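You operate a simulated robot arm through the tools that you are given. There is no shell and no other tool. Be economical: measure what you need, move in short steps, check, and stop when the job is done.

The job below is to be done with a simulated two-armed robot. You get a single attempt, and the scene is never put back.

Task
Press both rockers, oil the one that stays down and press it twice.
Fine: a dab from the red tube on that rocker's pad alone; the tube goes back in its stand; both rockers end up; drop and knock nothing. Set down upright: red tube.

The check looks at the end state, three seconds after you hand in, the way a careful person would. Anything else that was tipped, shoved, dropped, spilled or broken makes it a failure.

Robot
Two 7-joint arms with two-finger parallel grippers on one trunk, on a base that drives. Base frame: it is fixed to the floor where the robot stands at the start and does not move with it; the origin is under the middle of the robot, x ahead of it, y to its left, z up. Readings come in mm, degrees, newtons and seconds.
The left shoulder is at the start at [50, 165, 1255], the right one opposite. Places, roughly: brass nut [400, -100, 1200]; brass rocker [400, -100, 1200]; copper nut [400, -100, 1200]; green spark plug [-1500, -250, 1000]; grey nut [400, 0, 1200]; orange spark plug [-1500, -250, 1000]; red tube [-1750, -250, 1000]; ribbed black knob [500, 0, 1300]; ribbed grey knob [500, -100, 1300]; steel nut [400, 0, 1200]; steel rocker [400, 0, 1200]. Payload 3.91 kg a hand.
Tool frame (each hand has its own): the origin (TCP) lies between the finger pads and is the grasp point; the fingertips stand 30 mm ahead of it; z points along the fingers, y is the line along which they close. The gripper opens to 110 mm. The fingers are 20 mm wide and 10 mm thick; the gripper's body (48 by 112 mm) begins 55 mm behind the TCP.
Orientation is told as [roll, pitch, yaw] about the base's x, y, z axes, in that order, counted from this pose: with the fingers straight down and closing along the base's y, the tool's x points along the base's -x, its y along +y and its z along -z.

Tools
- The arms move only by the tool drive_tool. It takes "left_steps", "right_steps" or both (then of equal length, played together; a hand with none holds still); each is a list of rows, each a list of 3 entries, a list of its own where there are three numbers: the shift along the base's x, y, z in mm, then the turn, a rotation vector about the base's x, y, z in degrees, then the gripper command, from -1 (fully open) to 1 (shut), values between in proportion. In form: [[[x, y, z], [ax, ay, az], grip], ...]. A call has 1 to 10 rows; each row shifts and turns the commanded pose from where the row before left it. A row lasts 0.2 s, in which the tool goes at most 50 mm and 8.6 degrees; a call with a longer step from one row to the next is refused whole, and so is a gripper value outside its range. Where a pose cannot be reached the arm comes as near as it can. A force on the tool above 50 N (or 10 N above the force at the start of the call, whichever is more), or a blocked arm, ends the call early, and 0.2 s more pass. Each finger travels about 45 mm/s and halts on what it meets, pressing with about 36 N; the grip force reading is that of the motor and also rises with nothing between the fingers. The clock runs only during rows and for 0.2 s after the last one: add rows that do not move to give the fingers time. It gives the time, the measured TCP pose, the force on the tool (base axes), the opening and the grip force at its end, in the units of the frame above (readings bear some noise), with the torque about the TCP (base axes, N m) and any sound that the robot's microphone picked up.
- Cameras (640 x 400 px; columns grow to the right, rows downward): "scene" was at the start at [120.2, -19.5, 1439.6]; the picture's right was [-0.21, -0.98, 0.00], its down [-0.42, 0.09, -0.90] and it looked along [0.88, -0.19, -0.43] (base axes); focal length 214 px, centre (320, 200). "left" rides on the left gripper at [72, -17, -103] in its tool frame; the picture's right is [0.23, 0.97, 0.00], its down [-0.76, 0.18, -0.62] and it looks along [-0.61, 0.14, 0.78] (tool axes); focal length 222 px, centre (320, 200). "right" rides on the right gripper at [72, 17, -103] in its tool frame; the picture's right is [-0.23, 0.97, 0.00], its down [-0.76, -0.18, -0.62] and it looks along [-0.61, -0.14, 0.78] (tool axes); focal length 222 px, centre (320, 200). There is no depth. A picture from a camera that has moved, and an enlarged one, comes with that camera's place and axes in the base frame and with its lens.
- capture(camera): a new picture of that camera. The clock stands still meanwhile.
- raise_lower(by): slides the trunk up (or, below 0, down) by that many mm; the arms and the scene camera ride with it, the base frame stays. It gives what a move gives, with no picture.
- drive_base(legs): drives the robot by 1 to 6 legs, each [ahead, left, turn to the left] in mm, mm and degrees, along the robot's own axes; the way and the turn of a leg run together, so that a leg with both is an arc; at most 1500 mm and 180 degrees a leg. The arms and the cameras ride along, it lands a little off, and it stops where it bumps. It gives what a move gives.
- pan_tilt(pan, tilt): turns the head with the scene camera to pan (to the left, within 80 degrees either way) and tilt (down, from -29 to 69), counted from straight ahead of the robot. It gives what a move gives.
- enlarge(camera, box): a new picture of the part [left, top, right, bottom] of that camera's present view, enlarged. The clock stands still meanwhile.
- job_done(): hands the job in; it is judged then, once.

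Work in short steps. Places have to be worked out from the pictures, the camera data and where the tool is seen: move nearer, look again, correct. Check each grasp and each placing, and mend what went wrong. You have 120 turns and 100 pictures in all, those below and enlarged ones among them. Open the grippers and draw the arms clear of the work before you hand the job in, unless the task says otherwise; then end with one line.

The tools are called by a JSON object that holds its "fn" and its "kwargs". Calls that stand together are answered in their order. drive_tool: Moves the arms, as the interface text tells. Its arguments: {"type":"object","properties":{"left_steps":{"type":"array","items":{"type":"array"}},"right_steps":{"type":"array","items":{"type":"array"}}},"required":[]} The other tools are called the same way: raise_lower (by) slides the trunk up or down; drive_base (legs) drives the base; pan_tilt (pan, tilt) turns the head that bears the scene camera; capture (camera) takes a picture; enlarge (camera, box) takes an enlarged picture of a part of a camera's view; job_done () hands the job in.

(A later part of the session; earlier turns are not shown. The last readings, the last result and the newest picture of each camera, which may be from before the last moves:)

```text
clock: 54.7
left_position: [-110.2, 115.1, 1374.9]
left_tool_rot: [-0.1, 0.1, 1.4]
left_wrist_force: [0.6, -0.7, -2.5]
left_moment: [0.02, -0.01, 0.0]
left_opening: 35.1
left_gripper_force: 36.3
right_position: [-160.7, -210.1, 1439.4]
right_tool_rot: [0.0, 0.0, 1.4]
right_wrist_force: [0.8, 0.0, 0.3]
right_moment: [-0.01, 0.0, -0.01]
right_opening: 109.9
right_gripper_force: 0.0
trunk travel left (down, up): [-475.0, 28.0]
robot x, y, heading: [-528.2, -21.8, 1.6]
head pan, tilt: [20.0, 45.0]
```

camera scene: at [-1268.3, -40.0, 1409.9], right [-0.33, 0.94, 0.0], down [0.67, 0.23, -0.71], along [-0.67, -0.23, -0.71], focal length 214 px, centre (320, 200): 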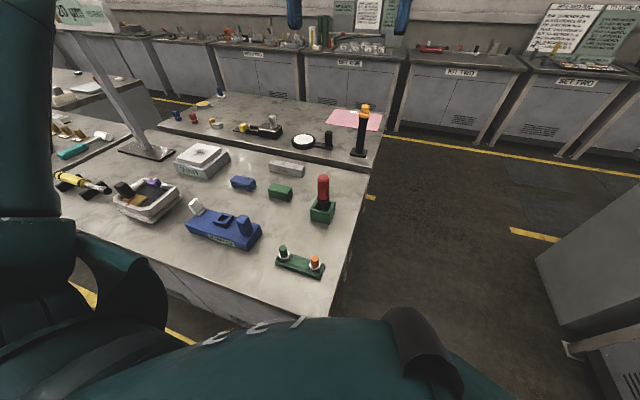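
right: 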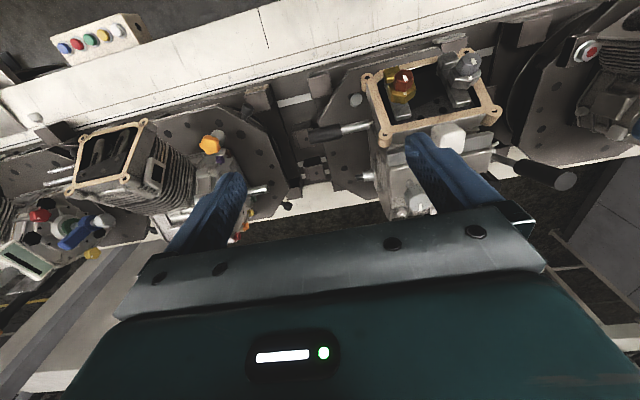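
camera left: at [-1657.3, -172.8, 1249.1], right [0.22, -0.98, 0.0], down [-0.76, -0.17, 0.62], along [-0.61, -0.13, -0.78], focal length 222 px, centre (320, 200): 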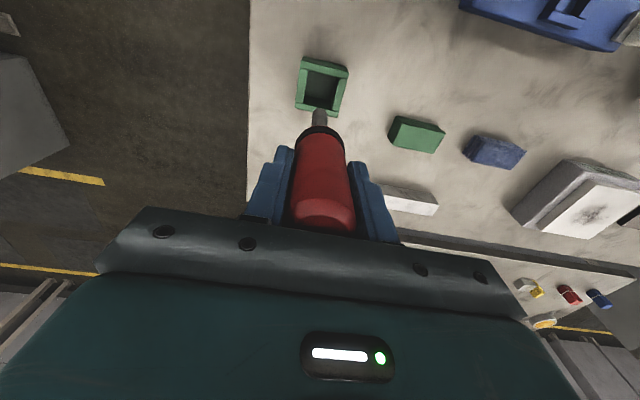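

Turned round. I drive forward to x≈-250 and straighten.

{"fn": "drive_base", "kwargs": {"legs": [[0, 0, -1.5], [278, 20, 0]]}}

{"fn": "pan_tilt", "kwargs": {"pan": 0, "tilt": 30}}

{"fn": "capture", "kwargs": {"camera": "scene"}}

```text
clock: 57.0
left_position: [170.6, 125.4, 1374.6]
left_tool_rot: [0.0, 0.2, 0.1]
left_wrist_force: [-0.1, 0.7, -2.3]
left_moment: [0.04, 0.02, -0.02]
left_opening: 35.2
left_gripper_force: 36.7
right_position: [113.2, -199.8, 1439.9]
right_tool_rot: [0.0, 0.0, 0.0]
right_wrist_force: [0.2, 0.1, -0.7]
right_moment: [-0.02, 0.04, -0.01]
right_opening: 110.1
right_gripper_force: 0.0
trunk travel left (down, up): [-475.0, 28.0]
robot x, y, heading: [-254.7, -1.3, 0.2]
head pan, tilt: [20.0, 45.0]
```

```text
clock: 57.9
left_position: [171.1, 124.7, 1374.8]
left_tool_rot: [-0.2, 0.1, 0.1]
left_wrist_force: [-0.1, 0.4, -1.8]
left_moment: [-0.02, 0.02, -0.01]
left_opening: 35.1
left_gripper_force: 35.8
right_position: [113.5, -199.8, 1439.4]
right_tool_rot: [0.1, 0.0, 0.0]
right_wrist_force: [0.4, -0.1, 0.8]
right_moment: [-0.01, -0.02, 0.02]
right_opening: 110.1
right_gripper_force: 0.0
trunk travel left (down, up): [-475.0, 28.0]
robot x, y, heading: [-251.3, 2.6, 0.1]
head pan, tilt: [0.0, 30.0]
```

```text
64 pictures are left
camera scene: at [-132.8, -2.1, 1432.4], right [0.0, -1.0, 0.0], down [-0.5, 0.0, -0.87], along [0.87, 0.0, -0.5], focal length 214 px, centre (320, 200)
```

scene: 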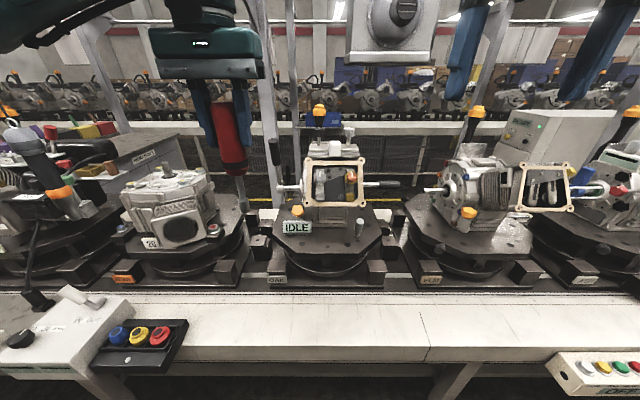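

I move the tube to a tilted stand-off in front of the brass pad, with the right hand moving aside.

{"fn": "drive_tool", "kwargs": {"left_steps": [[[3.4, -20.8, -13.2], [0, -8.5, 0], 0.4], [[3.4, -20.8, -13.2], [0, -8.5, 0], 0.4], [[3.4, -20.8, -13.2], [0, -8.5, 0], 0.4], [[3.4, -20.8, -13.2], [0, -8.5, 0], 0.4], [[3.4, -20.8, -13.2], [0, -8.5, 0], 0.4], [[3.4, -20.8, -13.2], [0, -8.5, 0], 0.4], [[3.4, -20.8, -13.2], [0, -8.5, 0], 0.4], [[3.4, -20.8, -13.2], [0, -0.5, 0], 0.4], [[3.4, -20.8, -13.2], [0, 0, 0], 0.4], [[3.4, -20.8, -13.2], [0, 0, 0], 0.4]], "right_steps": [[[0, -15, 0], [0, 0, 0], -1], [[0, -15, 0], [0, 0, 0], -1], [[0, -15, 0], [0, 0, 0], -1], [[0, -15, 0], [0, 0, 0], -1], [[0, -15, 0], [0, 0, 0], -1], [[0, -15, 0], [0, 0, 0], -1], [[0, -15, 0], [0, 0, 0], -1], [[0, -15, 0], [0, 0, 0], -1], [[0, 0, 0], [0, 0, 0], -1], [[0, 0, 0], [0, 0, 0], -1]]}}

{"fn": "capture", "kwargs": {"camera": "left"}}

{"fn": "capture", "kwargs": {"camera": "scene"}}

```text
clock: 60.1
left_position: [205.0, -82.6, 1243.5]
left_tool_rot: [-0.4, -59.8, 0.2]
left_wrist_force: [0.4, -0.4, -1.3]
left_moment: [0.0, 0.07, 0.08]
left_opening: 35.3
left_gripper_force: 36.0
right_position: [113.8, -321.0, 1440.1]
right_tool_rot: [0.1, 0.0, 0.1]
right_wrist_force: [0.3, 0.6, -0.2]
right_moment: [0.0, 0.05, 0.02]
right_opening: 109.9
right_gripper_force: 0.0
trunk travel left (down, up): [-475.0, 28.0]
robot x, y, heading: [-251.9, -4.9, 0.0]
head pan, tilt: [0.0, 30.0]
```

```text
63 pictures are left
camera left: at [78.0, -98.4, 1232.1], right [-0.11, 0.97, -0.2], down [-0.16, 0.18, 0.97], along [0.98, 0.14, 0.13], focal length 222 px, centre (320, 200)
```

left: 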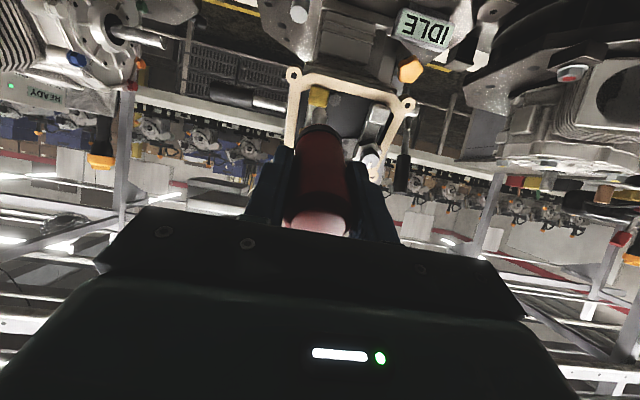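

```text
62 pictures are left
camera scene: at [-132.5, -3.0, 1432.4], right [0.0, -1.0, 0.0], down [-0.5, 0.0, -0.87], along [0.87, 0.0, -0.5], focal length 214 px, centre (320, 200)
```

scene: 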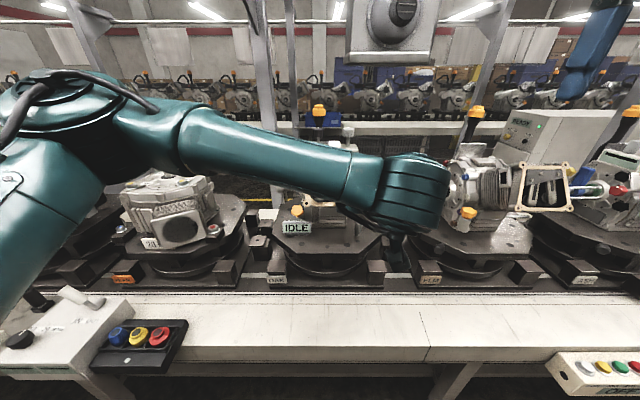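

I zoom on the nozzle and pad.

{"fn": "enlarge", "kwargs": {"camera": "left", "box": [270, 50, 430, 170]}}

```text
3.33 times, centred on (350, 110) of left
camera zoom: at [78.0, -98.4, 1232.1], right [-0.11, 0.97, -0.2], down [-0.16, 0.18, 0.97], along [0.98, 0.14, 0.13], focal length 740 px, centre (220, 500)
```

zoom: 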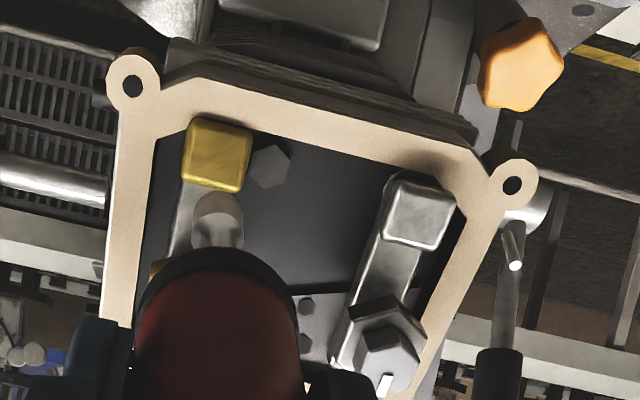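

The nozzle line passes through the brass pad centre, about 74 mm away. I advance 60 mm.

{"fn": "drive_tool", "kwargs": {"left_steps": [[[8.65, 0, -5], [0, 0, 0], 0.4], [[8.65, 0, -5], [0, 0, 0], 0.4], [[8.65, 0, -5], [0, 0, 0], 0.4], [[8.65, 0, -5], [0, 0, 0], 0.4], [[8.65, 0, -5], [0, 0, 0], 0.4], [[8.65, 0, -5], [0, 0, 0], 0.4]]}}

{"fn": "enlarge", "kwargs": {"camera": "left", "box": [260, 40, 400, 160]}}

```text
clock: 61.5
left_position: [257.2, -83.5, 1211.5]
left_tool_rot: [-0.3, -59.8, 0.2]
left_wrist_force: [-4.4, -0.2, -1.6]
left_moment: [0.06, 0.23, 0.08]
left_opening: 35.0
left_gripper_force: 36.3
right_position: [113.0, -320.9, 1440.2]
right_tool_rot: [-0.1, 0.0, 0.0]
right_wrist_force: [0.4, -0.1, 0.3]
right_moment: [-0.02, 0.01, -0.01]
right_opening: 110.0
right_gripper_force: 0.0
trunk travel left (down, up): [-475.0, 28.0]
robot x, y, heading: [-251.3, -3.4, 0.0]
head pan, tilt: [0.0, 30.0]
heard: click
```

```text
3.33 times, centred on (330, 100) of left
camera zoom: at [129.8, -97.9, 1201.5], right [-0.11, 0.97, -0.2], down [-0.16, 0.18, 0.97], along [0.98, 0.14, 0.13], focal length 740 px, centre (287, 533)
```

zoom: 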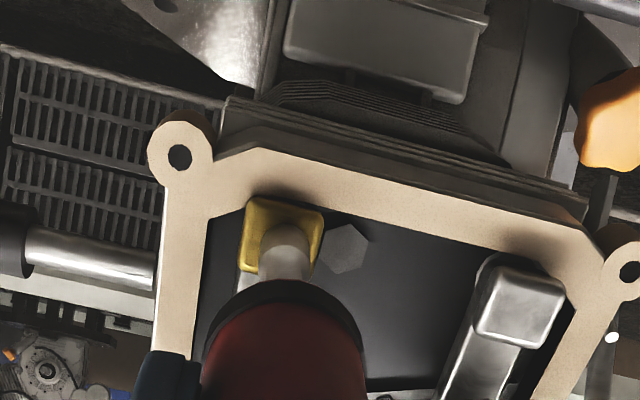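

The nozzle touched the pad (4 N and a click). I back off to see whether a dab was left.

{"fn": "drive_tool", "kwargs": {"left_steps": [[[-8.65, 0, 5], [0, 0, 0], 0.4], [[-8.65, 0, 5], [0, 0, 0], 0.4], [[-8.65, 0, 5], [0, 0, 0], 0.4], [[-8.65, 0, 5], [0, 0, 0], 0.4]]}}

{"fn": "enlarge", "kwargs": {"camera": "left", "box": [270, 50, 390, 140]}}

```text
clock: 62.5
left_position: [223.2, -82.5, 1233.6]
left_tool_rot: [-0.2, -60.1, 0.3]
left_wrist_force: [0.4, 0.0, -1.2]
left_moment: [0.0, 0.08, 0.02]
left_opening: 35.0
left_gripper_force: 36.7
right_position: [112.9, -319.0, 1440.1]
right_tool_rot: [0.1, -0.1, 0.0]
right_wrist_force: [-0.1, 0.1, 1.0]
right_moment: [0.01, -0.03, -0.04]
right_opening: 109.8
right_gripper_force: 0.1
trunk travel left (down, up): [-475.0, 28.0]
robot x, y, heading: [-252.4, 0.1, 0.3]
head pan, tilt: [0.0, 30.0]
```

```text
4.44 times, centred on (330, 95) of left
camera zoom: at [95.9, -98.3, 1221.2], right [-0.11, 0.97, -0.2], down [-0.16, 0.18, 0.97], along [0.98, 0.14, 0.13], focal length 987 px, centre (276, 667)
```

zoom: 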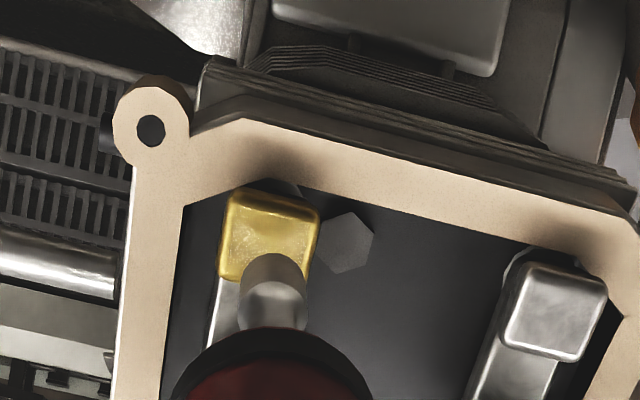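

The brass pad now looks raised. I shift the tube aside to see the pad for oil.

{"fn": "drive_tool", "kwargs": {"left_steps": [[[-15, 0, 0], [0, 0, 0], 0.4], [[-10, 15, -10], [0, 0, 0], 0.4], [[0, 15, -15], [0, 0, 0], 0.4], [[0, 15, -15], [0, 0, 0], 0.4]]}}

{"fn": "enlarge", "kwargs": {"camera": "left", "box": [230, 60, 350, 150]}}

{"fn": "enlarge", "kwargs": {"camera": "scene", "box": [280, 150, 400, 240]}}

```text
clock: 63.5
left_position: [197.2, -36.0, 1191.6]
left_tool_rot: [-0.3, -60.0, 0.2]
left_wrist_force: [-1.9, 0.0, -2.1]
left_moment: [0.0, 0.07, 0.03]
left_opening: 35.1
left_gripper_force: 35.8
right_position: [114.0, -319.2, 1441.1]
right_tool_rot: [-0.1, 0.0, 0.0]
right_wrist_force: [0.1, 0.4, 0.2]
right_moment: [-0.03, -0.03, 0.0]
right_opening: 110.1
right_gripper_force: 0.0
trunk travel left (down, up): [-475.0, 28.0]
robot x, y, heading: [-251.4, -3.4, 0.1]
head pan, tilt: [0.0, 30.0]
```

```text
4.44 times, centred on (290, 105) of left
camera zoom: at [70.1, -52.3, 1181.2], right [-0.11, 0.97, -0.2], down [-0.16, 0.18, 0.97], along [0.98, 0.14, 0.13], focal length 987 px, centre (453, 622)
```

zoom: 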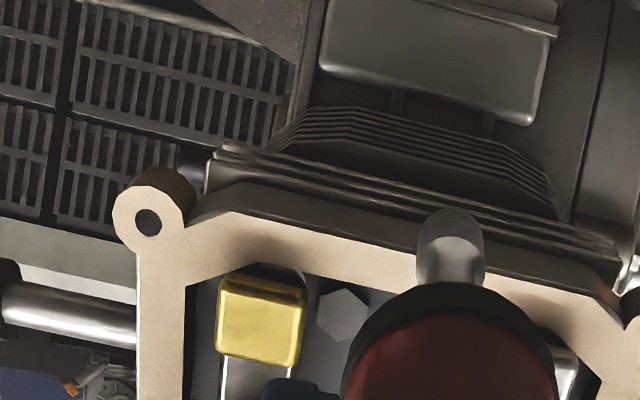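

```text
4.44 times, centred on (340, 195) of scene
camera zoom: at [-132.5, -1.8, 1432.4], right [0.0, -1.0, 0.0], down [-0.5, 0.0, -0.87], along [0.87, 0.0, -0.5], focal length 953 px, centre (231, 222)
```

zoom: 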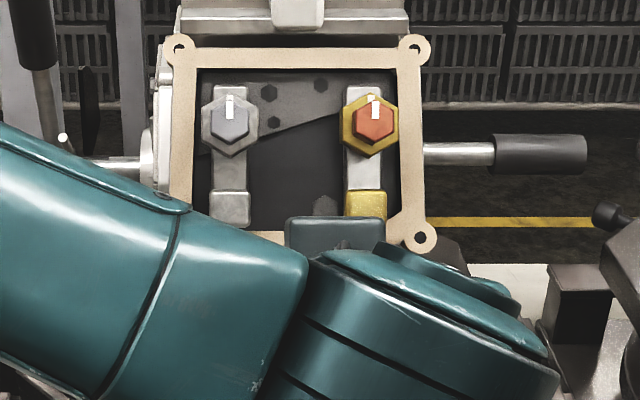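

The brass pad does appear raised now, at about x=375. I take a tight zoom on it to look for oil.

{"fn": "enlarge", "kwargs": {"camera": "left", "box": [260, 118, 296, 142]}}

{"fn": "enlarge", "kwargs": {"camera": "scene", "box": [355, 185, 379, 201]}}

```text
16.00 times, centred on (278, 130) of left
camera zoom: at [70.1, -52.3, 1181.2], right [-0.11, 0.97, -0.2], down [-0.16, 0.18, 0.97], along [0.98, 0.14, 0.13], focal length 3554 px, centre (992, 1320)
```

zoom: 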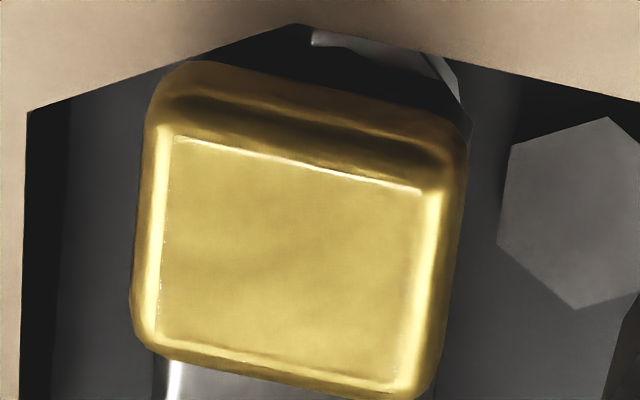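

```text
16.00 times, centred on (367, 193) of scene
camera zoom: at [-132.5, -1.8, 1432.4], right [0.0, -1.0, 0.0], down [-0.5, 0.0, -0.87], along [0.87, 0.0, -0.5], focal length 3432 px, centre (-432, 312)
```

zoom: 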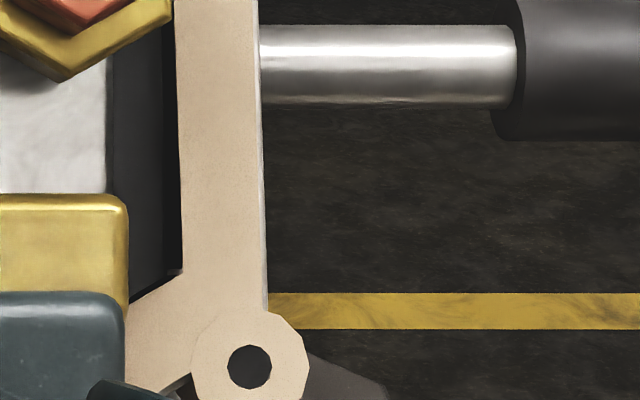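

The pad is clean, with no oil yet, and the rocker has come up. I return to just touching the pad, then squeeze the tube with full grip.

{"fn": "drive_tool", "kwargs": {"left_steps": [[[0, -15.8, 15.8], [0, 0, 0], 0.4], [[0, -15.8, 15.8], [0, 0, 0], 0.4], [[12.8, -15.8, 15.8], [0, 0, 0], 0.4], [[10, 0, -5.8], [0, 0, 0], 0.4], [[10, 0, -5.8], [0, 0, 0], 0.4], [[10, 0, -5.8], [0, 0, 0], 0.4], [[7, 0, -4], [0, 0, 0], 0.4], [[0, 0, 0], [0, 0, 0], 0.4]]}}

{"fn": "enlarge", "kwargs": {"camera": "left", "box": [270, 60, 390, 140]}}

```text
clock: 65.3
left_position: [247.0, -85.5, 1218.8]
left_tool_rot: [-0.2, -59.9, 0.1]
left_wrist_force: [-0.3, -0.2, -1.8]
left_moment: [0.03, 0.09, 0.02]
left_opening: 35.2
left_gripper_force: 36.0
right_position: [113.2, -319.3, 1439.9]
right_tool_rot: [0.0, 0.0, 0.1]
right_wrist_force: [-0.1, 0.2, -0.1]
right_moment: [-0.04, -0.02, 0.03]
right_opening: 110.1
right_gripper_force: 0.1
trunk travel left (down, up): [-475.0, 28.0]
robot x, y, heading: [-251.3, -4.8, -0.0]
head pan, tilt: [0.0, 30.0]
```

```text
5.00 times, centred on (330, 100) of left
camera zoom: at [120.8, -100.6, 1207.2], right [-0.11, 0.97, -0.2], down [-0.16, 0.18, 0.97], along [0.98, 0.14, 0.13], focal length 1111 px, centre (270, 700)
```

zoom: 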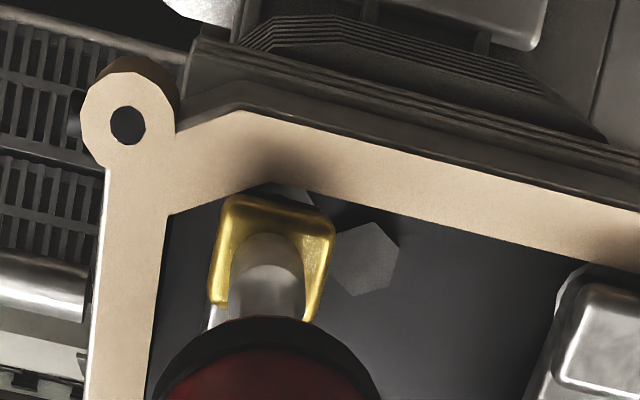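

The nozzle is right at the pad with no load. I squeeze now.

{"fn": "drive_tool", "kwargs": {"left_steps": [[[0, 0, 0], [0, 0, 0], 0.7], [[0, 0, 0], [0, 0, 0], 1], [[0, 0, 0], [0, 0, 0], 1], [[0, 0, 0], [0, 0, 0], 1]]}}

{"fn": "enlarge", "kwargs": {"camera": "left", "box": [270, 60, 390, 140]}}

```text
clock: 66.3
left_position: [247.6, -85.0, 1218.9]
left_tool_rot: [-0.3, -60.0, 0.1]
left_wrist_force: [0.0, -0.5, -2.2]
left_moment: [-0.01, 0.08, 0.0]
left_opening: 35.3
left_gripper_force: 36.0
right_position: [112.9, -320.4, 1439.6]
right_tool_rot: [0.1, -0.1, 0.1]
right_wrist_force: [0.7, -0.9, -0.3]
right_moment: [0.04, 0.0, 0.0]
right_opening: 109.8
right_gripper_force: 0.1
trunk travel left (down, up): [-475.0, 28.0]
robot x, y, heading: [-249.2, -0.1, -0.0]
head pan, tilt: [0.0, 30.0]
```

```text
5.00 times, centred on (330, 100) of left
camera zoom: at [120.8, -100.5, 1207.2], right [-0.11, 0.97, -0.2], down [-0.16, 0.18, 0.97], along [0.98, 0.14, 0.13], focal length 1111 px, centre (270, 700)
```

zoom: 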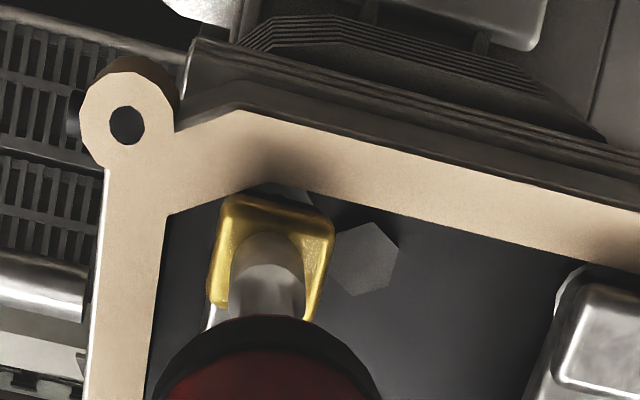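

There's no effect without contact. I touch lightly and hold with the squeeze on.

{"fn": "drive_tool", "kwargs": {"left_steps": [[[1.7, 0, -1], [0, 0, 0], 1], [[0.9, 0, -0.5], [0, 0, 0], 1], [[0.9, 0, -0.5], [0, 0, 0], 1], [[0, 0, 0], [0, 0, 0], 1], [[0, 0, 0], [0, 0, 0], 1], [[0, 0, 0], [0, 0, 0], 1], [[0, 0, 0], [0, 0, 0], 1]]}}

{"fn": "enlarge", "kwargs": {"camera": "left", "box": [270, 60, 390, 140]}}

```text
clock: 67.9
left_position: [252.0, -82.9, 1215.7]
left_tool_rot: [-0.2, -59.9, 0.2]
left_wrist_force: [-1.3, 0.1, -1.1]
left_moment: [-0.02, 0.07, -0.09]
left_opening: 35.4
left_gripper_force: 35.6
right_position: [113.1, -319.5, 1440.1]
right_tool_rot: [0.2, -0.1, 0.1]
right_wrist_force: [-0.1, -0.4, 0.3]
right_moment: [0.01, -0.03, 0.02]
right_opening: 109.7
right_gripper_force: 0.1
trunk travel left (down, up): [-475.0, 28.0]
robot x, y, heading: [-258.3, -4.9, 0.1]
head pan, tilt: [0.0, 30.0]
```

```text
5.00 times, centred on (330, 100) of left
camera zoom: at [124.1, -100.0, 1205.0], right [-0.11, 0.97, -0.2], down [-0.16, 0.18, 0.97], along [0.98, 0.14, 0.13], focal length 1111 px, centre (270, 700)
```

zoom: 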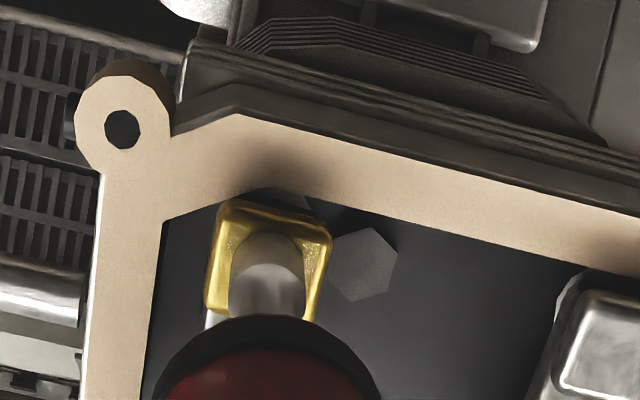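

Contact is barely made. I push 2 mm more, dwell, then back off and inspect.

{"fn": "drive_tool", "kwargs": {"left_steps": [[[0.9, 0, -0.5], [0, 0, 0], 1], [[0.9, 0, -0.5], [0, 0, 0], 1], [[0, 0, 0], [0, 0, 0], 1], [[0, 0, 0], [0, 0, 0], 1], [[0, 0, 0], [0, 0, 0], 1], [[0, 0, 0], [0, 0, 0], 1]]}}

{"fn": "drive_tool", "kwargs": {"left_steps": [[[-8.7, 0, 5], [0, 0, 0], 1], [[-8.7, 0, 5], [0, 0, 0], 1], [[-8.7, 0, 5], [0, 0, 0], 1], [[-8.7, 0, 5], [0, 0, 0], 1], [[-8.7, 0, 5], [0, 0, 0], 1]]}}

{"fn": "enlarge", "kwargs": {"camera": "left", "box": [270, 60, 390, 140]}}

```text
clock: 69.3
left_position: [251.7, -85.4, 1214.5]
left_tool_rot: [-0.2, -60.0, 0.2]
left_wrist_force: [-0.7, 0.6, -0.2]
left_moment: [0.01, 0.03, -0.05]
left_opening: 35.3
left_gripper_force: 36.6
right_position: [112.2, -320.4, 1439.0]
right_tool_rot: [0.0, -0.1, 0.1]
right_wrist_force: [0.9, 0.1, 0.6]
right_moment: [0.04, -0.03, 0.01]
right_opening: 109.9
right_gripper_force: 0.1
trunk travel left (down, up): [-475.0, 28.0]
robot x, y, heading: [-251.8, -0.5, 0.1]
head pan, tilt: [0.0, 30.0]
```

```text
clock: 70.5
left_position: [208.3, -84.7, 1240.1]
left_tool_rot: [-0.4, -59.8, 0.2]
left_wrist_force: [0.5, 0.2, -2.6]
left_moment: [0.0, 0.06, 0.02]
left_opening: 35.2
left_gripper_force: 35.5
right_position: [112.4, -320.9, 1440.2]
right_tool_rot: [0.2, 0.1, 0.0]
right_wrist_force: [0.8, 0.2, 0.9]
right_moment: [-0.01, 0.0, 0.03]
right_opening: 109.9
right_gripper_force: 0.0
trunk travel left (down, up): [-475.0, 28.0]
robot x, y, heading: [-252.1, 0.5, 0.1]
head pan, tilt: [0.0, 30.0]
```

```text
5.00 times, centred on (330, 100) of left
camera zoom: at [81.4, -100.3, 1229.6], right [-0.11, 0.97, -0.2], down [-0.16, 0.18, 0.97], along [0.98, 0.14, 0.13], focal length 1111 px, centre (270, 700)
```

zoom: 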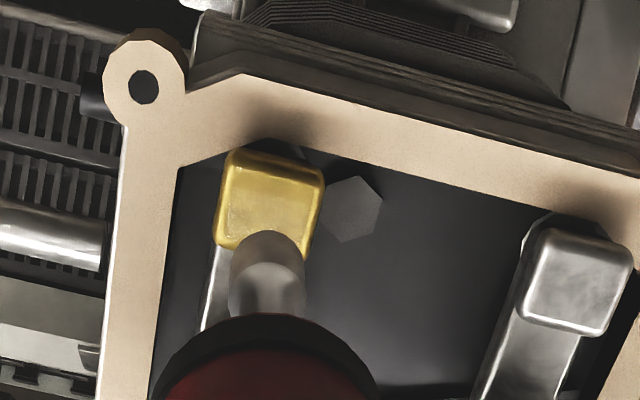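

I take a tight zoom on the pad for any trace of oil.

{"fn": "enlarge", "kwargs": {"camera": "left", "box": [302, 84, 338, 108]}}

```text
16.00 times, centred on (320, 96) of left
camera zoom: at [81.4, -100.3, 1229.6], right [-0.11, 0.97, -0.2], down [-0.16, 0.18, 0.97], along [0.98, 0.14, 0.13], focal length 3554 px, centre (320, 1864)
```

zoom: 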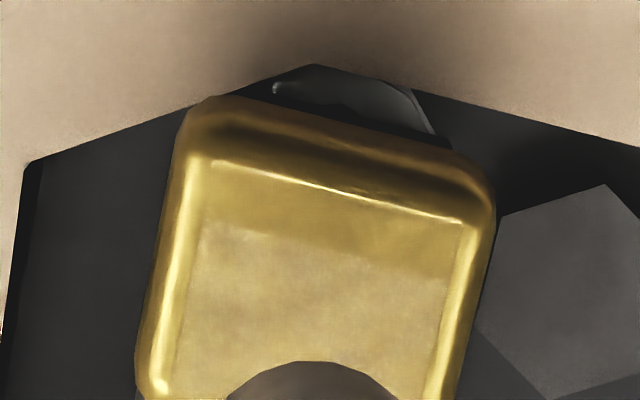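

Nothing yet. Next I try a firmer press of the nozzle, down to the rocker's stop, with the force limited.

{"fn": "drive_tool", "kwargs": {"left_steps": [[[10.4, 0.5, -6], [0, 0, 0], 1], [[10.4, 0.5, -6], [0, 0, 0], 1], [[10.4, 0.5, -6], [0, 0, 0], 1], [[8.7, 0, -5], [0, 0, 0], 1], [[4.3, 0, -2.5], [0, 0, 0], 1], [[3.5, 0, -2], [0, 0, 0], 1], [[2.6, 0, -1.5], [0, 0, 0], 1], [[1.7, 0, -1], [0, 0, 0], 1], [[0, 0, 0], [0, 0, 0], 1], [[0, 0, 0], [0, 0, 0], 1]]}}

{"fn": "enlarge", "kwargs": {"camera": "left", "box": [270, 60, 390, 140]}}

```text
clock: 72.7
left_position: [256.7, -83.9, 1212.2]
left_tool_rot: [-0.4, -60.1, 0.2]
left_wrist_force: [-18.9, -1.2, 5.3]
left_moment: [-0.15, 0.48, -0.32]
left_opening: 35.3
left_gripper_force: 36.1
right_position: [108.4, -320.7, 1441.7]
right_tool_rot: [0.1, -0.2, 0.1]
right_wrist_force: [0.1, -0.5, 0.1]
right_moment: [-0.03, 0.02, 0.0]
right_opening: 110.0
right_gripper_force: 0.0
trunk travel left (down, up): [-475.0, 28.0]
robot x, y, heading: [-254.9, 0.7, -0.1]
head pan, tilt: [0.0, 30.0]
heard: click
```

```text
5.00 times, centred on (330, 100) of left
camera zoom: at [130.5, -98.8, 1200.2], right [-0.11, 0.97, -0.2], down [-0.16, 0.18, 0.97], along [0.98, 0.14, 0.14], focal length 1111 px, centre (270, 700)
```

zoom: 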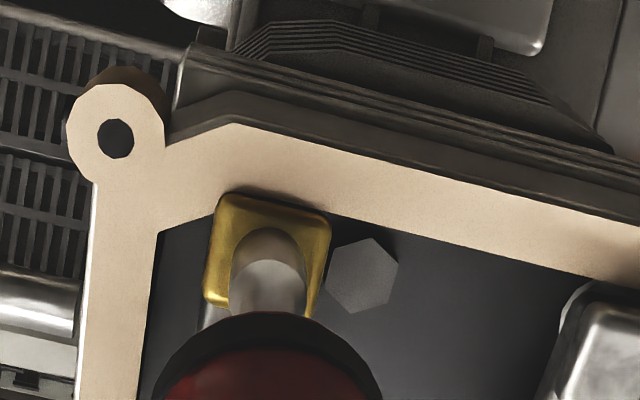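

It's firmly pressed at about 19 N with a click. I retract and inspect the pad.

{"fn": "drive_tool", "kwargs": {"left_steps": [[[-8.7, 0, 5], [0, 0, 0], 1], [[-8.7, 0, 5], [0, 0, 0], 1], [[-8.7, 0, 5], [0, 0, 0], 1], [[-8.7, 0, 5], [0, 0, 0], 1], [[-8.7, 0, 5], [0, 0, 0], 1], [[-8.7, 0, 5], [0, 0, 0], 1]]}}

{"fn": "enlarge", "kwargs": {"camera": "left", "box": [290, 70, 350, 110]}}

```text
clock: 74.1
left_position: [208.1, -84.2, 1240.6]
left_tool_rot: [-0.3, -59.9, 0.2]
left_wrist_force: [-0.6, -0.5, -2.2]
left_moment: [0.01, 0.06, -0.02]
left_opening: 35.1
left_gripper_force: 36.1
right_position: [112.6, -320.2, 1438.9]
right_tool_rot: [0.0, 0.0, 0.1]
right_wrist_force: [-0.4, 0.0, -0.6]
right_moment: [-0.02, -0.03, 0.0]
right_opening: 110.1
right_gripper_force: 0.0
trunk travel left (down, up): [-475.0, 28.0]
robot x, y, heading: [-253.8, 1.0, -0.1]
head pan, tilt: [0.0, 30.0]
```

```text
10.00 times, centred on (320, 90) of left
camera zoom: at [81.8, -98.5, 1229.8], right [-0.11, 0.97, -0.2], down [-0.16, 0.18, 0.97], along [0.98, 0.14, 0.13], focal length 2221 px, centre (320, 1300)
```

zoom: 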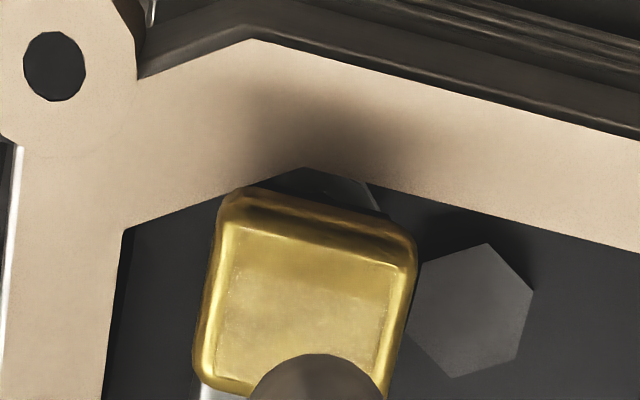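

The rocker sprang back up after this full press, so it now behaves freed. I move the tube away to view the pad from the scene camera.

{"fn": "drive_tool", "kwargs": {"left_steps": [[[-8, 22, 13], [0, 8.5, 0], 1], [[-8, 22, 13], [0, 8.5, 0], 1], [[-8, 22, 13], [0, 8.5, 0], 1], [[-8, 22, 13], [0, 8.5, 0], 1], [[0, 22, 13], [0, 8.5, 0], 1], [[0, 22, 13], [0, 8.5, 0], 1], [[0, 22, 13], [0, 8.5, 0], 1], [[0, 22, 13], [0, 0.5, 0], 1], [[0, 22, 13], [0, 0, 0], 1], [[0, 22, 13], [0, 0, 0], 1]]}}

{"fn": "enlarge", "kwargs": {"camera": "scene", "box": [300, 160, 372, 208]}}

{"fn": "enlarge", "kwargs": {"camera": "scene", "box": [336, 184, 360, 200]}}

```text
clock: 76.3
left_position: [177.5, 137.9, 1370.5]
left_tool_rot: [-0.1, 0.0, -0.1]
left_wrist_force: [0.6, -0.4, -2.3]
left_moment: [-0.01, 0.04, 0.03]
left_opening: 35.0
left_gripper_force: 36.0
right_position: [112.7, -319.3, 1441.2]
right_tool_rot: [0.1, 0.0, 0.1]
right_wrist_force: [0.4, 0.4, -0.5]
right_moment: [0.03, -0.03, -0.01]
right_opening: 110.1
right_gripper_force: 0.2
trunk travel left (down, up): [-475.0, 28.0]
robot x, y, heading: [-254.2, -1.5, 0.0]
head pan, tilt: [0.0, 30.0]
```

```text
8.33 times, centred on (336, 184) of scene
camera zoom: at [-133.2, -1.7, 1432.5], right [0.0, -1.0, 0.0], down [-0.5, 0.0, -0.87], along [0.87, 0.0, -0.5], focal length 1787 px, centre (187, 333)
```

zoom: 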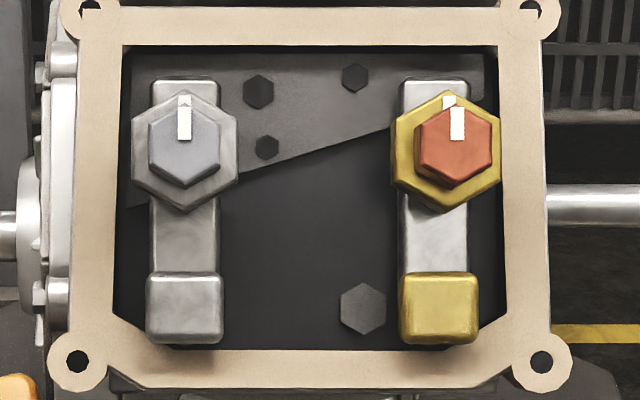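

```text
16.00 times, centred on (348, 192) of scene
camera zoom: at [-133.2, -1.7, 1432.5], right [0.0, -1.0, 0.0], down [-0.5, 0.0, -0.87], along [0.87, 0.0, -0.5], focal length 3432 px, centre (-128, 328)
```

zoom: 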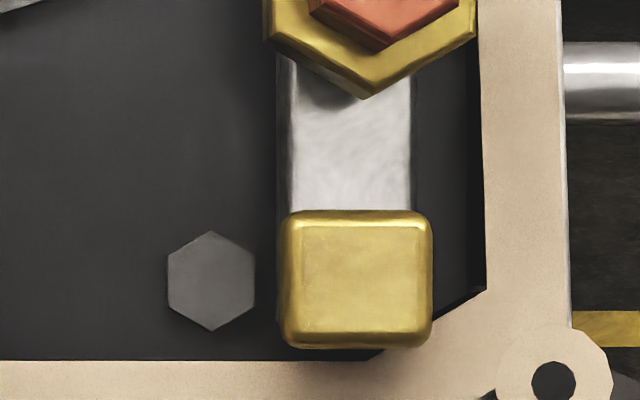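

Both rockers are up, but no dab is visible. I test the brass rocker with the empty right hand (closed), which tells me whether it is oiled.

{"fn": "drive_tool", "kwargs": {"right_steps": [[[16.7, 23.6, -24.2], [0, -8.5, 0], 1], [[16.7, 23.6, -24.2], [0, -8.5, 0], 1], [[16.7, 23.6, -24.2], [0, -8.5, 0], 1], [[16.7, 23.6, -24.2], [0, -8.5, 0], 1], [[16.7, 23.6, -24.2], [0, -8.5, 0], 1], [[16.7, 23.6, -24.2], [0, -8.5, 0], 1], [[16.7, 23.6, -24.2], [0, -8.5, 0], 1], [[16.7, 23.6, -24.2], [0, -0.5, 0], 1], [[16.7, 23.6, -24.2], [0, 0, 0], 1], [[16.7, 23.6, -24.2], [0, 0, 0], 1]]}}

{"fn": "enlarge", "kwargs": {"camera": "right", "box": [220, 30, 460, 210]}}

```text
clock: 78.5
left_position: [177.9, 138.0, 1370.4]
left_tool_rot: [-0.2, 0.2, 0.1]
left_wrist_force: [-0.3, 0.7, -1.6]
left_moment: [-0.02, 0.0, 0.0]
left_opening: 34.8
left_gripper_force: 36.2
right_position: [283.2, -84.0, 1197.2]
right_tool_rot: [-0.1, -60.0, 0.2]
right_wrist_force: [0.1, -0.3, 0.2]
right_moment: [-0.01, -0.03, -0.03]
right_opening: 0.0
right_gripper_force: 36.3
trunk travel left (down, up): [-475.0, 28.0]
robot x, y, heading: [-252.6, -1.4, -0.0]
head pan, tilt: [0.0, 30.0]
```

```text
2.22 times, centred on (340, 120) of right
camera zoom: at [156.6, -68.0, 1184.9], right [0.11, 0.97, 0.2], down [-0.16, -0.18, 0.97], along [0.98, -0.14, 0.13], focal length 494 px, centre (276, 378)
```

zoom: 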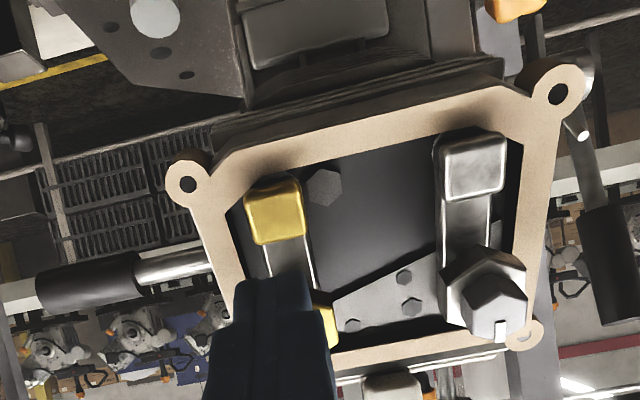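

Aligned. I advance and press the brass rocker fully.

{"fn": "drive_tool", "kwargs": {"right_steps": [[[10.4, 0, -6], [0, 0, 0], 1], [[10.4, 0, -6], [0, 0, 0], 1], [[10.4, 0, -6], [0, 0, 0], 1], [[10.4, 0, -6], [0, 0, 0], 1], [[10.4, 0, -6], [0, 0, 0], 1], [[8.7, 0, -5], [0, 0, 0], 1], [[4.3, 0, -2.5], [0, 0, 0], 1], [[4.3, 0, -2.5], [0, 0, 0], 1], [[3.5, 0, -2], [0, 0, 0], 1], [[1.7, 0, -1], [0, 0, 0], 1]]}}

{"fn": "drive_tool", "kwargs": {"right_steps": [[[-8.7, 0, 5], [0, 0, 0], 1], [[-8.7, 0, 5], [0, 0, 0], 1], [[-8.7, 0, 5], [0, 0, 0], 1], [[-8.7, 0, 5], [0, 0, 0], 1], [[-8.7, 0, 5], [0, 0, 0], 1], [[-8.7, 0, 5], [0, 0, 0], 1], [[-8.7, 0, 5], [0, 0, 0], 1]]}}

{"fn": "enlarge", "kwargs": {"camera": "right", "box": [220, 30, 460, 210]}}

```text
clock: 80.7
left_position: [177.5, 137.9, 1370.6]
left_tool_rot: [-0.1, 0.0, 0.1]
left_wrist_force: [0.3, 0.5, -1.8]
left_moment: [0.02, 0.0, -0.01]
left_opening: 35.1
left_gripper_force: 36.6
right_position: [352.4, -83.7, 1154.7]
right_tool_rot: [-0.1, -60.0, 0.2]
right_wrist_force: [-3.8, 1.8, 0.5]
right_moment: [0.0, 0.04, 0.02]
right_opening: 0.2
right_gripper_force: 35.8
trunk travel left (down, up): [-475.0, 28.0]
robot x, y, heading: [-251.8, -3.7, 0.2]
head pan, tilt: [0.0, 30.0]
heard: click
```

```text
clock: 82.3
left_position: [177.0, 136.2, 1370.9]
left_tool_rot: [-0.2, 0.0, 0.2]
left_wrist_force: [1.3, 0.3, -2.2]
left_moment: [0.0, 0.0, -0.01]
left_opening: 35.0
left_gripper_force: 35.7
right_position: [292.3, -83.7, 1190.4]
right_tool_rot: [-0.2, -60.0, 0.2]
right_wrist_force: [0.3, 0.5, -0.6]
right_moment: [0.02, 0.03, 0.0]
right_opening: 0.0
right_gripper_force: 35.6
trunk travel left (down, up): [-475.0, 28.0]
robot x, y, heading: [-253.0, -2.8, 0.0]
head pan, tilt: [0.0, 30.0]
```

```text
2.22 times, centred on (340, 120) of right
camera zoom: at [166.8, -68.1, 1178.2], right [0.11, 0.97, 0.2], down [-0.16, -0.18, 0.97], along [0.98, -0.14, 0.13], focal length 494 px, centre (276, 378)
```

zoom: 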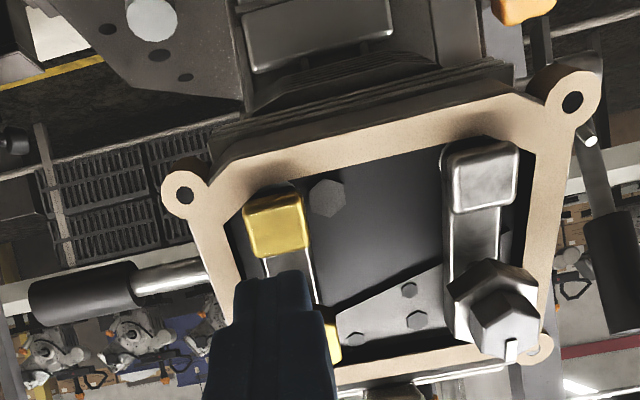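

It springs back after a full finger press too, so it is freed. I look closely at the pad from the right camera.

{"fn": "enlarge", "kwargs": {"camera": "right", "box": [303, 108, 345, 146]}}

```text
10.53 times, centred on (324, 127) of right
camera zoom: at [166.8, -68.1, 1178.2], right [0.11, 0.97, 0.2], down [-0.16, -0.18, 0.97], along [0.98, -0.14, 0.13], focal length 2338 px, centre (278, 968)
```

zoom: 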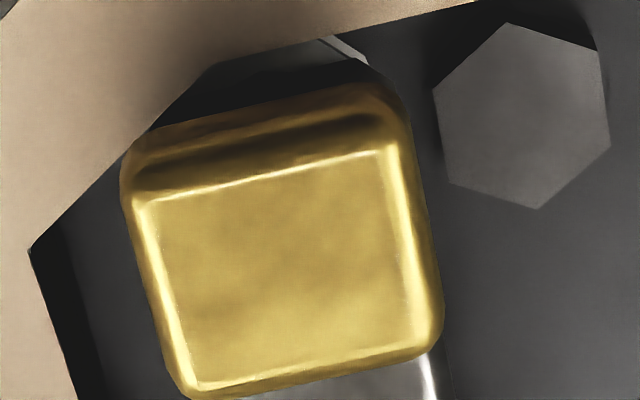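

No blob is rendered, but the behaviour has clearly changed since the dab. I give it the second finger press, then check again.

{"fn": "drive_tool", "kwargs": {"right_steps": [[[10.4, 0, -6], [0, 0, 0], 1], [[10.4, 0, -6], [0, 0, 0], 1], [[10.4, 0, -6], [0, 0, 0], 1], [[10.4, 0, -6], [0, 0, 0], 1], [[8.7, 0, -5], [0, 0, 0], 1], [[4.3, 0, -2.5], [0, 0, 0], 1], [[4.3, 0, -2.5], [0, 0, 0], 1], [[3.5, 0, -2], [0, 0, 0], 1], [[0.8, 0, -0.5], [0, 0, 0], 1]]}}

{"fn": "drive_tool", "kwargs": {"right_steps": [[[-8.7, 0, 5], [0, 0, 0], 1], [[-8.7, 0, 5], [0, 0, 0], 1], [[-8.7, 0, 5], [0, 0, 0], 1], [[-8.7, 0, 5], [0, 0, 0], 1], [[-8.7, 0, 5], [0, 0, 0], 1], [[-8.7, 0, 5], [0, 0, 0], 1], [[-8.7, 0, 5], [0, 0, 0], 1]]}}

{"fn": "enlarge", "kwargs": {"camera": "right", "box": [220, 30, 460, 210]}}

```text
clock: 84.3
left_position: [175.6, 136.5, 1372.1]
left_tool_rot: [0.0, 0.0, 0.1]
left_wrist_force: [0.1, 0.8, -2.5]
left_moment: [0.02, 0.0, 0.0]
left_opening: 35.2
left_gripper_force: 35.9
right_position: [355.4, -84.7, 1153.5]
right_tool_rot: [-0.3, -60.0, 0.2]
right_wrist_force: [-10.5, -0.9, 1.7]
right_moment: [-0.06, 0.03, -0.04]
right_opening: 0.0
right_gripper_force: 36.4
trunk travel left (down, up): [-475.0, 28.0]
robot x, y, heading: [-254.0, -1.6, 0.2]
head pan, tilt: [0.0, 30.0]
heard: click
```

```text
clock: 85.9
left_position: [177.4, 137.8, 1370.6]
left_tool_rot: [-0.1, 0.1, 0.1]
left_wrist_force: [-0.3, -0.5, -1.7]
left_moment: [0.0, -0.03, -0.03]
left_opening: 34.7
left_gripper_force: 35.6
right_position: [295.5, -83.7, 1188.7]
right_tool_rot: [-0.1, -60.0, 0.1]
right_wrist_force: [-0.8, -0.3, -0.6]
right_moment: [-0.03, -0.01, 0.02]
right_opening: 0.0
right_gripper_force: 36.1
trunk travel left (down, up): [-475.0, 28.0]
robot x, y, heading: [-254.2, -1.7, -0.0]
head pan, tilt: [0.0, 30.0]
```

```text
2.22 times, centred on (340, 120) of right
camera zoom: at [169.6, -68.6, 1176.3], right [0.11, 0.97, 0.2], down [-0.16, -0.18, 0.97], along [0.98, -0.14, 0.14], focal length 494 px, centre (276, 378)
```

zoom: 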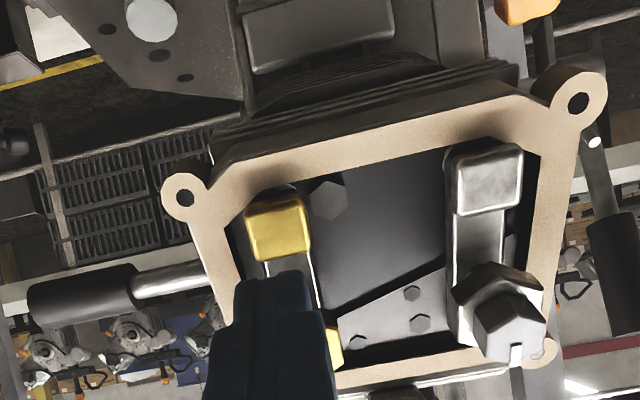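

It clicked and came back up. I withdraw the right hand to its travel pose and verify both rockers.

{"fn": "drive_tool", "kwargs": {"right_steps": [[[-18, -10, 15], [0, 0, 0], 1], [[-18, -23, 25], [0, 8.5, 0], 1], [[-18, -23, 25], [0, 8.5, 0], 1], [[-18, -23, 25], [0, 8.5, 0], 1], [[-18, -23, 25], [0, 8.5, 0], 1], [[-18, -23, 25], [0, 8.5, 0], 1], [[-18, -23, 25], [0, 8.5, 0], 0], [[-18, -23, 25], [0, 8.5, 0], -1], [[-18, -23, 25], [0, 0.5, 0], -1], [[-18, -23, 25], [0, 0, 0], -1]]}}

{"fn": "enlarge", "kwargs": {"camera": "scene", "box": [300, 160, 372, 208]}}

```text
clock: 88.1
left_position: [176.4, 138.0, 1370.1]
left_tool_rot: [0.0, -0.1, 0.0]
left_wrist_force: [0.0, 1.1, -1.2]
left_moment: [0.02, -0.05, -0.06]
left_opening: 34.8
left_gripper_force: 36.4
right_position: [113.2, -300.4, 1430.3]
right_tool_rot: [0.1, -0.1, 0.2]
right_wrist_force: [-0.1, -0.4, -0.1]
right_moment: [-0.01, 0.0, 0.01]
right_opening: 85.3
right_gripper_force: 0.0
trunk travel left (down, up): [-475.0, 28.0]
robot x, y, heading: [-255.0, 0.1, 0.2]
head pan, tilt: [0.0, 30.0]
```

```text
8.33 times, centred on (336, 184) of scene
camera zoom: at [-133.9, -1.9, 1432.6], right [0.0, -1.0, 0.0], down [-0.5, 0.0, -0.87], along [0.87, 0.0, -0.5], focal length 1787 px, centre (187, 333)
```

zoom: 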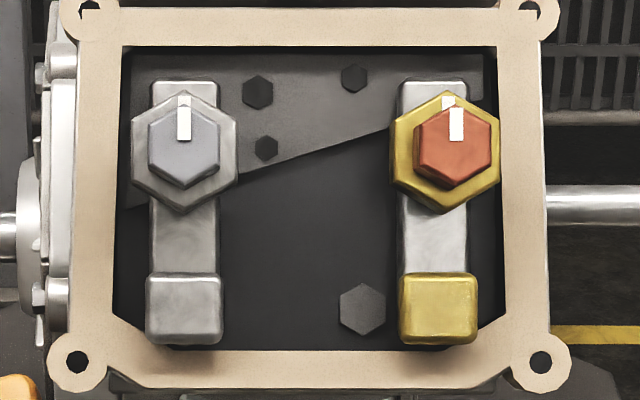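

Both rockers are up. Now I return the tube: back off, turn and approach the bench.

{"fn": "drive_base", "kwargs": {"legs": [[-280, 0, 0], [0, 0, 179]]}}

```text
clock: 97.3
left_position: [-970.7, -124.5, 1370.2]
left_tool_rot: [-0.1, 0.1, 177.9]
left_wrist_force: [-0.2, -0.2, -2.4]
left_moment: [0.01, -0.03, -0.01]
left_opening: 35.0
left_gripper_force: 35.8
right_position: [-891.3, 309.3, 1429.2]
right_tool_rot: [-0.1, 0.0, 178.0]
right_wrist_force: [-0.2, 0.1, 0.6]
right_moment: [-0.01, 0.01, 0.02]
right_opening: 109.8
right_gripper_force: 0.1
trunk travel left (down, up): [-475.0, 28.0]
robot x, y, heading: [-539.0, -1.3, 178.0]
head pan, tilt: [0.0, 30.0]
```

{"fn": "drive_base", "kwargs": {"legs": [[0, 0, 1.5], [612, 10, 0]]}}

{"fn": "pan_tilt", "kwargs": {"pan": 20, "tilt": 45}}

{"fn": "capture", "kwargs": {"camera": "scene"}}

```text
clock: 101.1
left_position: [-1589.5, -129.4, 1370.8]
left_tool_rot: [-0.1, 0.0, 178.6]
left_wrist_force: [-0.2, 0.0, -1.7]
left_moment: [0.01, -0.03, -0.01]
left_opening: 34.7
left_gripper_force: 36.3
right_position: [-1515.1, 306.8, 1430.1]
right_tool_rot: [0.0, 0.0, 178.6]
right_wrist_force: [0.7, 0.0, -0.2]
right_moment: [-0.01, 0.02, 0.04]
right_opening: 109.9
right_gripper_force: 0.1
trunk travel left (down, up): [-475.0, 28.0]
robot x, y, heading: [-1156.7, -0.6, 178.4]
head pan, tilt: [0.0, 30.0]
```

```text
clock: 102.0
left_position: [-1588.5, -129.8, 1370.8]
left_tool_rot: [-0.1, 0.1, 178.6]
left_wrist_force: [0.0, -0.5, -0.9]
left_moment: [0.01, -0.01, 0.01]
left_opening: 34.6
left_gripper_force: 36.0
right_position: [-1515.1, 306.3, 1429.4]
right_tool_rot: [0.0, 0.0, 178.7]
right_wrist_force: [-0.4, 0.1, 0.3]
right_moment: [-0.03, -0.01, 0.0]
right_opening: 110.1
right_gripper_force: 0.0
trunk travel left (down, up): [-475.0, 28.0]
robot x, y, heading: [-1155.3, 0.4, 178.7]
head pan, tilt: [20.0, 45.0]
```

```text
40 pictures are left
camera scene: at [-1260.2, -26.4, 1409.9], right [-0.32, 0.95, 0.0], down [0.67, 0.23, -0.71], along [-0.67, -0.23, -0.71], focal length 214 px, centre (320, 200)
```

scene: 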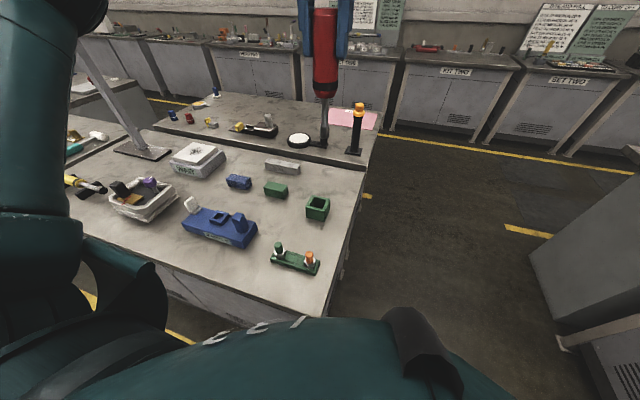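

I move above the stand, to the pose it had after lifting.

{"fn": "drive_tool", "kwargs": {"left_steps": [[[-17.6, -7.6, -28.2], [0, 0, 0.8], 1], [[-17.6, -7.6, -28.2], [0, 0, 0], 1], [[-17.6, -7.6, -28.2], [0, 0, 0], 1], [[-17.6, -7.6, -28.2], [0, 0, 0], 1], [[-17.6, -7.6, -28.2], [0, 0, 0], 1], [[-17.6, -7.6, -28.2], [0, 0, 0], 1], [[-17.6, -7.6, -28.2], [0, 0, 0], 1], [[-17.6, -7.6, -28.2], [0, 0, 0], 1], [[0, 0, 0], [0, 0, 0], 1]]}}

{"fn": "enlarge", "kwargs": {"camera": "left", "box": [260, 30, 400, 130]}}

{"fn": "enlarge", "kwargs": {"camera": "scene", "box": [260, 110, 400, 240]}}

```text
clock: 104.0
left_position: [-1730.8, -190.7, 1145.8]
left_tool_rot: [-0.1, 0.1, 179.4]
left_wrist_force: [0.1, 1.2, -1.6]
left_moment: [-0.02, 0.01, -0.01]
left_opening: 34.8
left_gripper_force: 35.9
right_position: [-1513.7, 306.6, 1430.1]
right_tool_rot: [0.1, 0.1, 178.6]
right_wrist_force: [0.1, 0.2, 0.3]
right_moment: [0.0, 0.0, 0.02]
right_opening: 110.2
right_gripper_force: 0.2
trunk travel left (down, up): [-475.0, 28.0]
robot x, y, heading: [-1153.7, -2.8, 178.7]
head pan, tilt: [20.0, 45.0]
```

```text
4.00 times, centred on (330, 80) of left
camera zoom: at [-1658.2, -172.8, 1249.4], right [0.22, -0.98, 0.0], down [-0.76, -0.17, 0.62], along [-0.61, -0.13, -0.78], focal length 888 px, centre (280, 680)
```

zoom: 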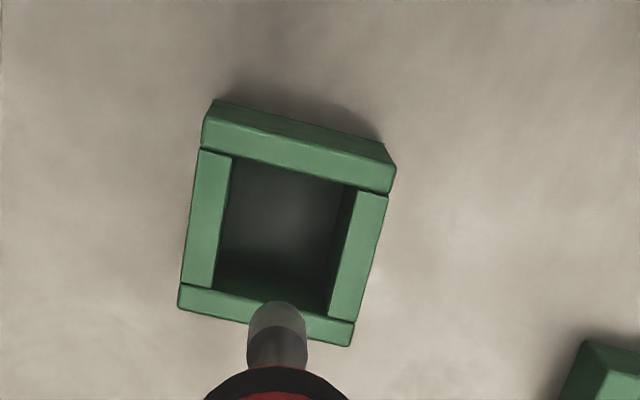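

```text
3.08 times, centred on (330, 175) of scene
camera zoom: at [-1260.0, -26.4, 1409.9], right [-0.32, 0.95, 0.0], down [0.67, 0.23, -0.71], along [-0.67, -0.23, -0.71], focal length 660 px, centre (289, 277)
```

zoom: 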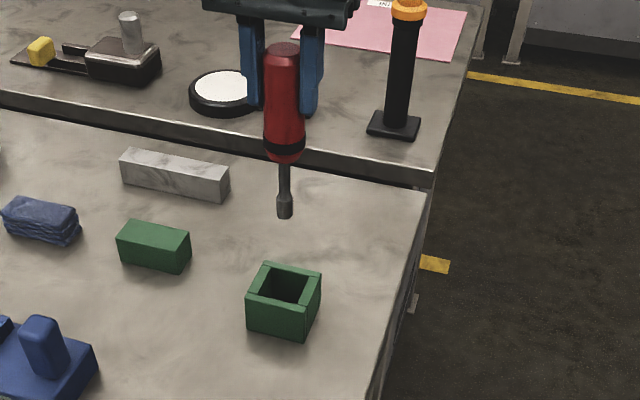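

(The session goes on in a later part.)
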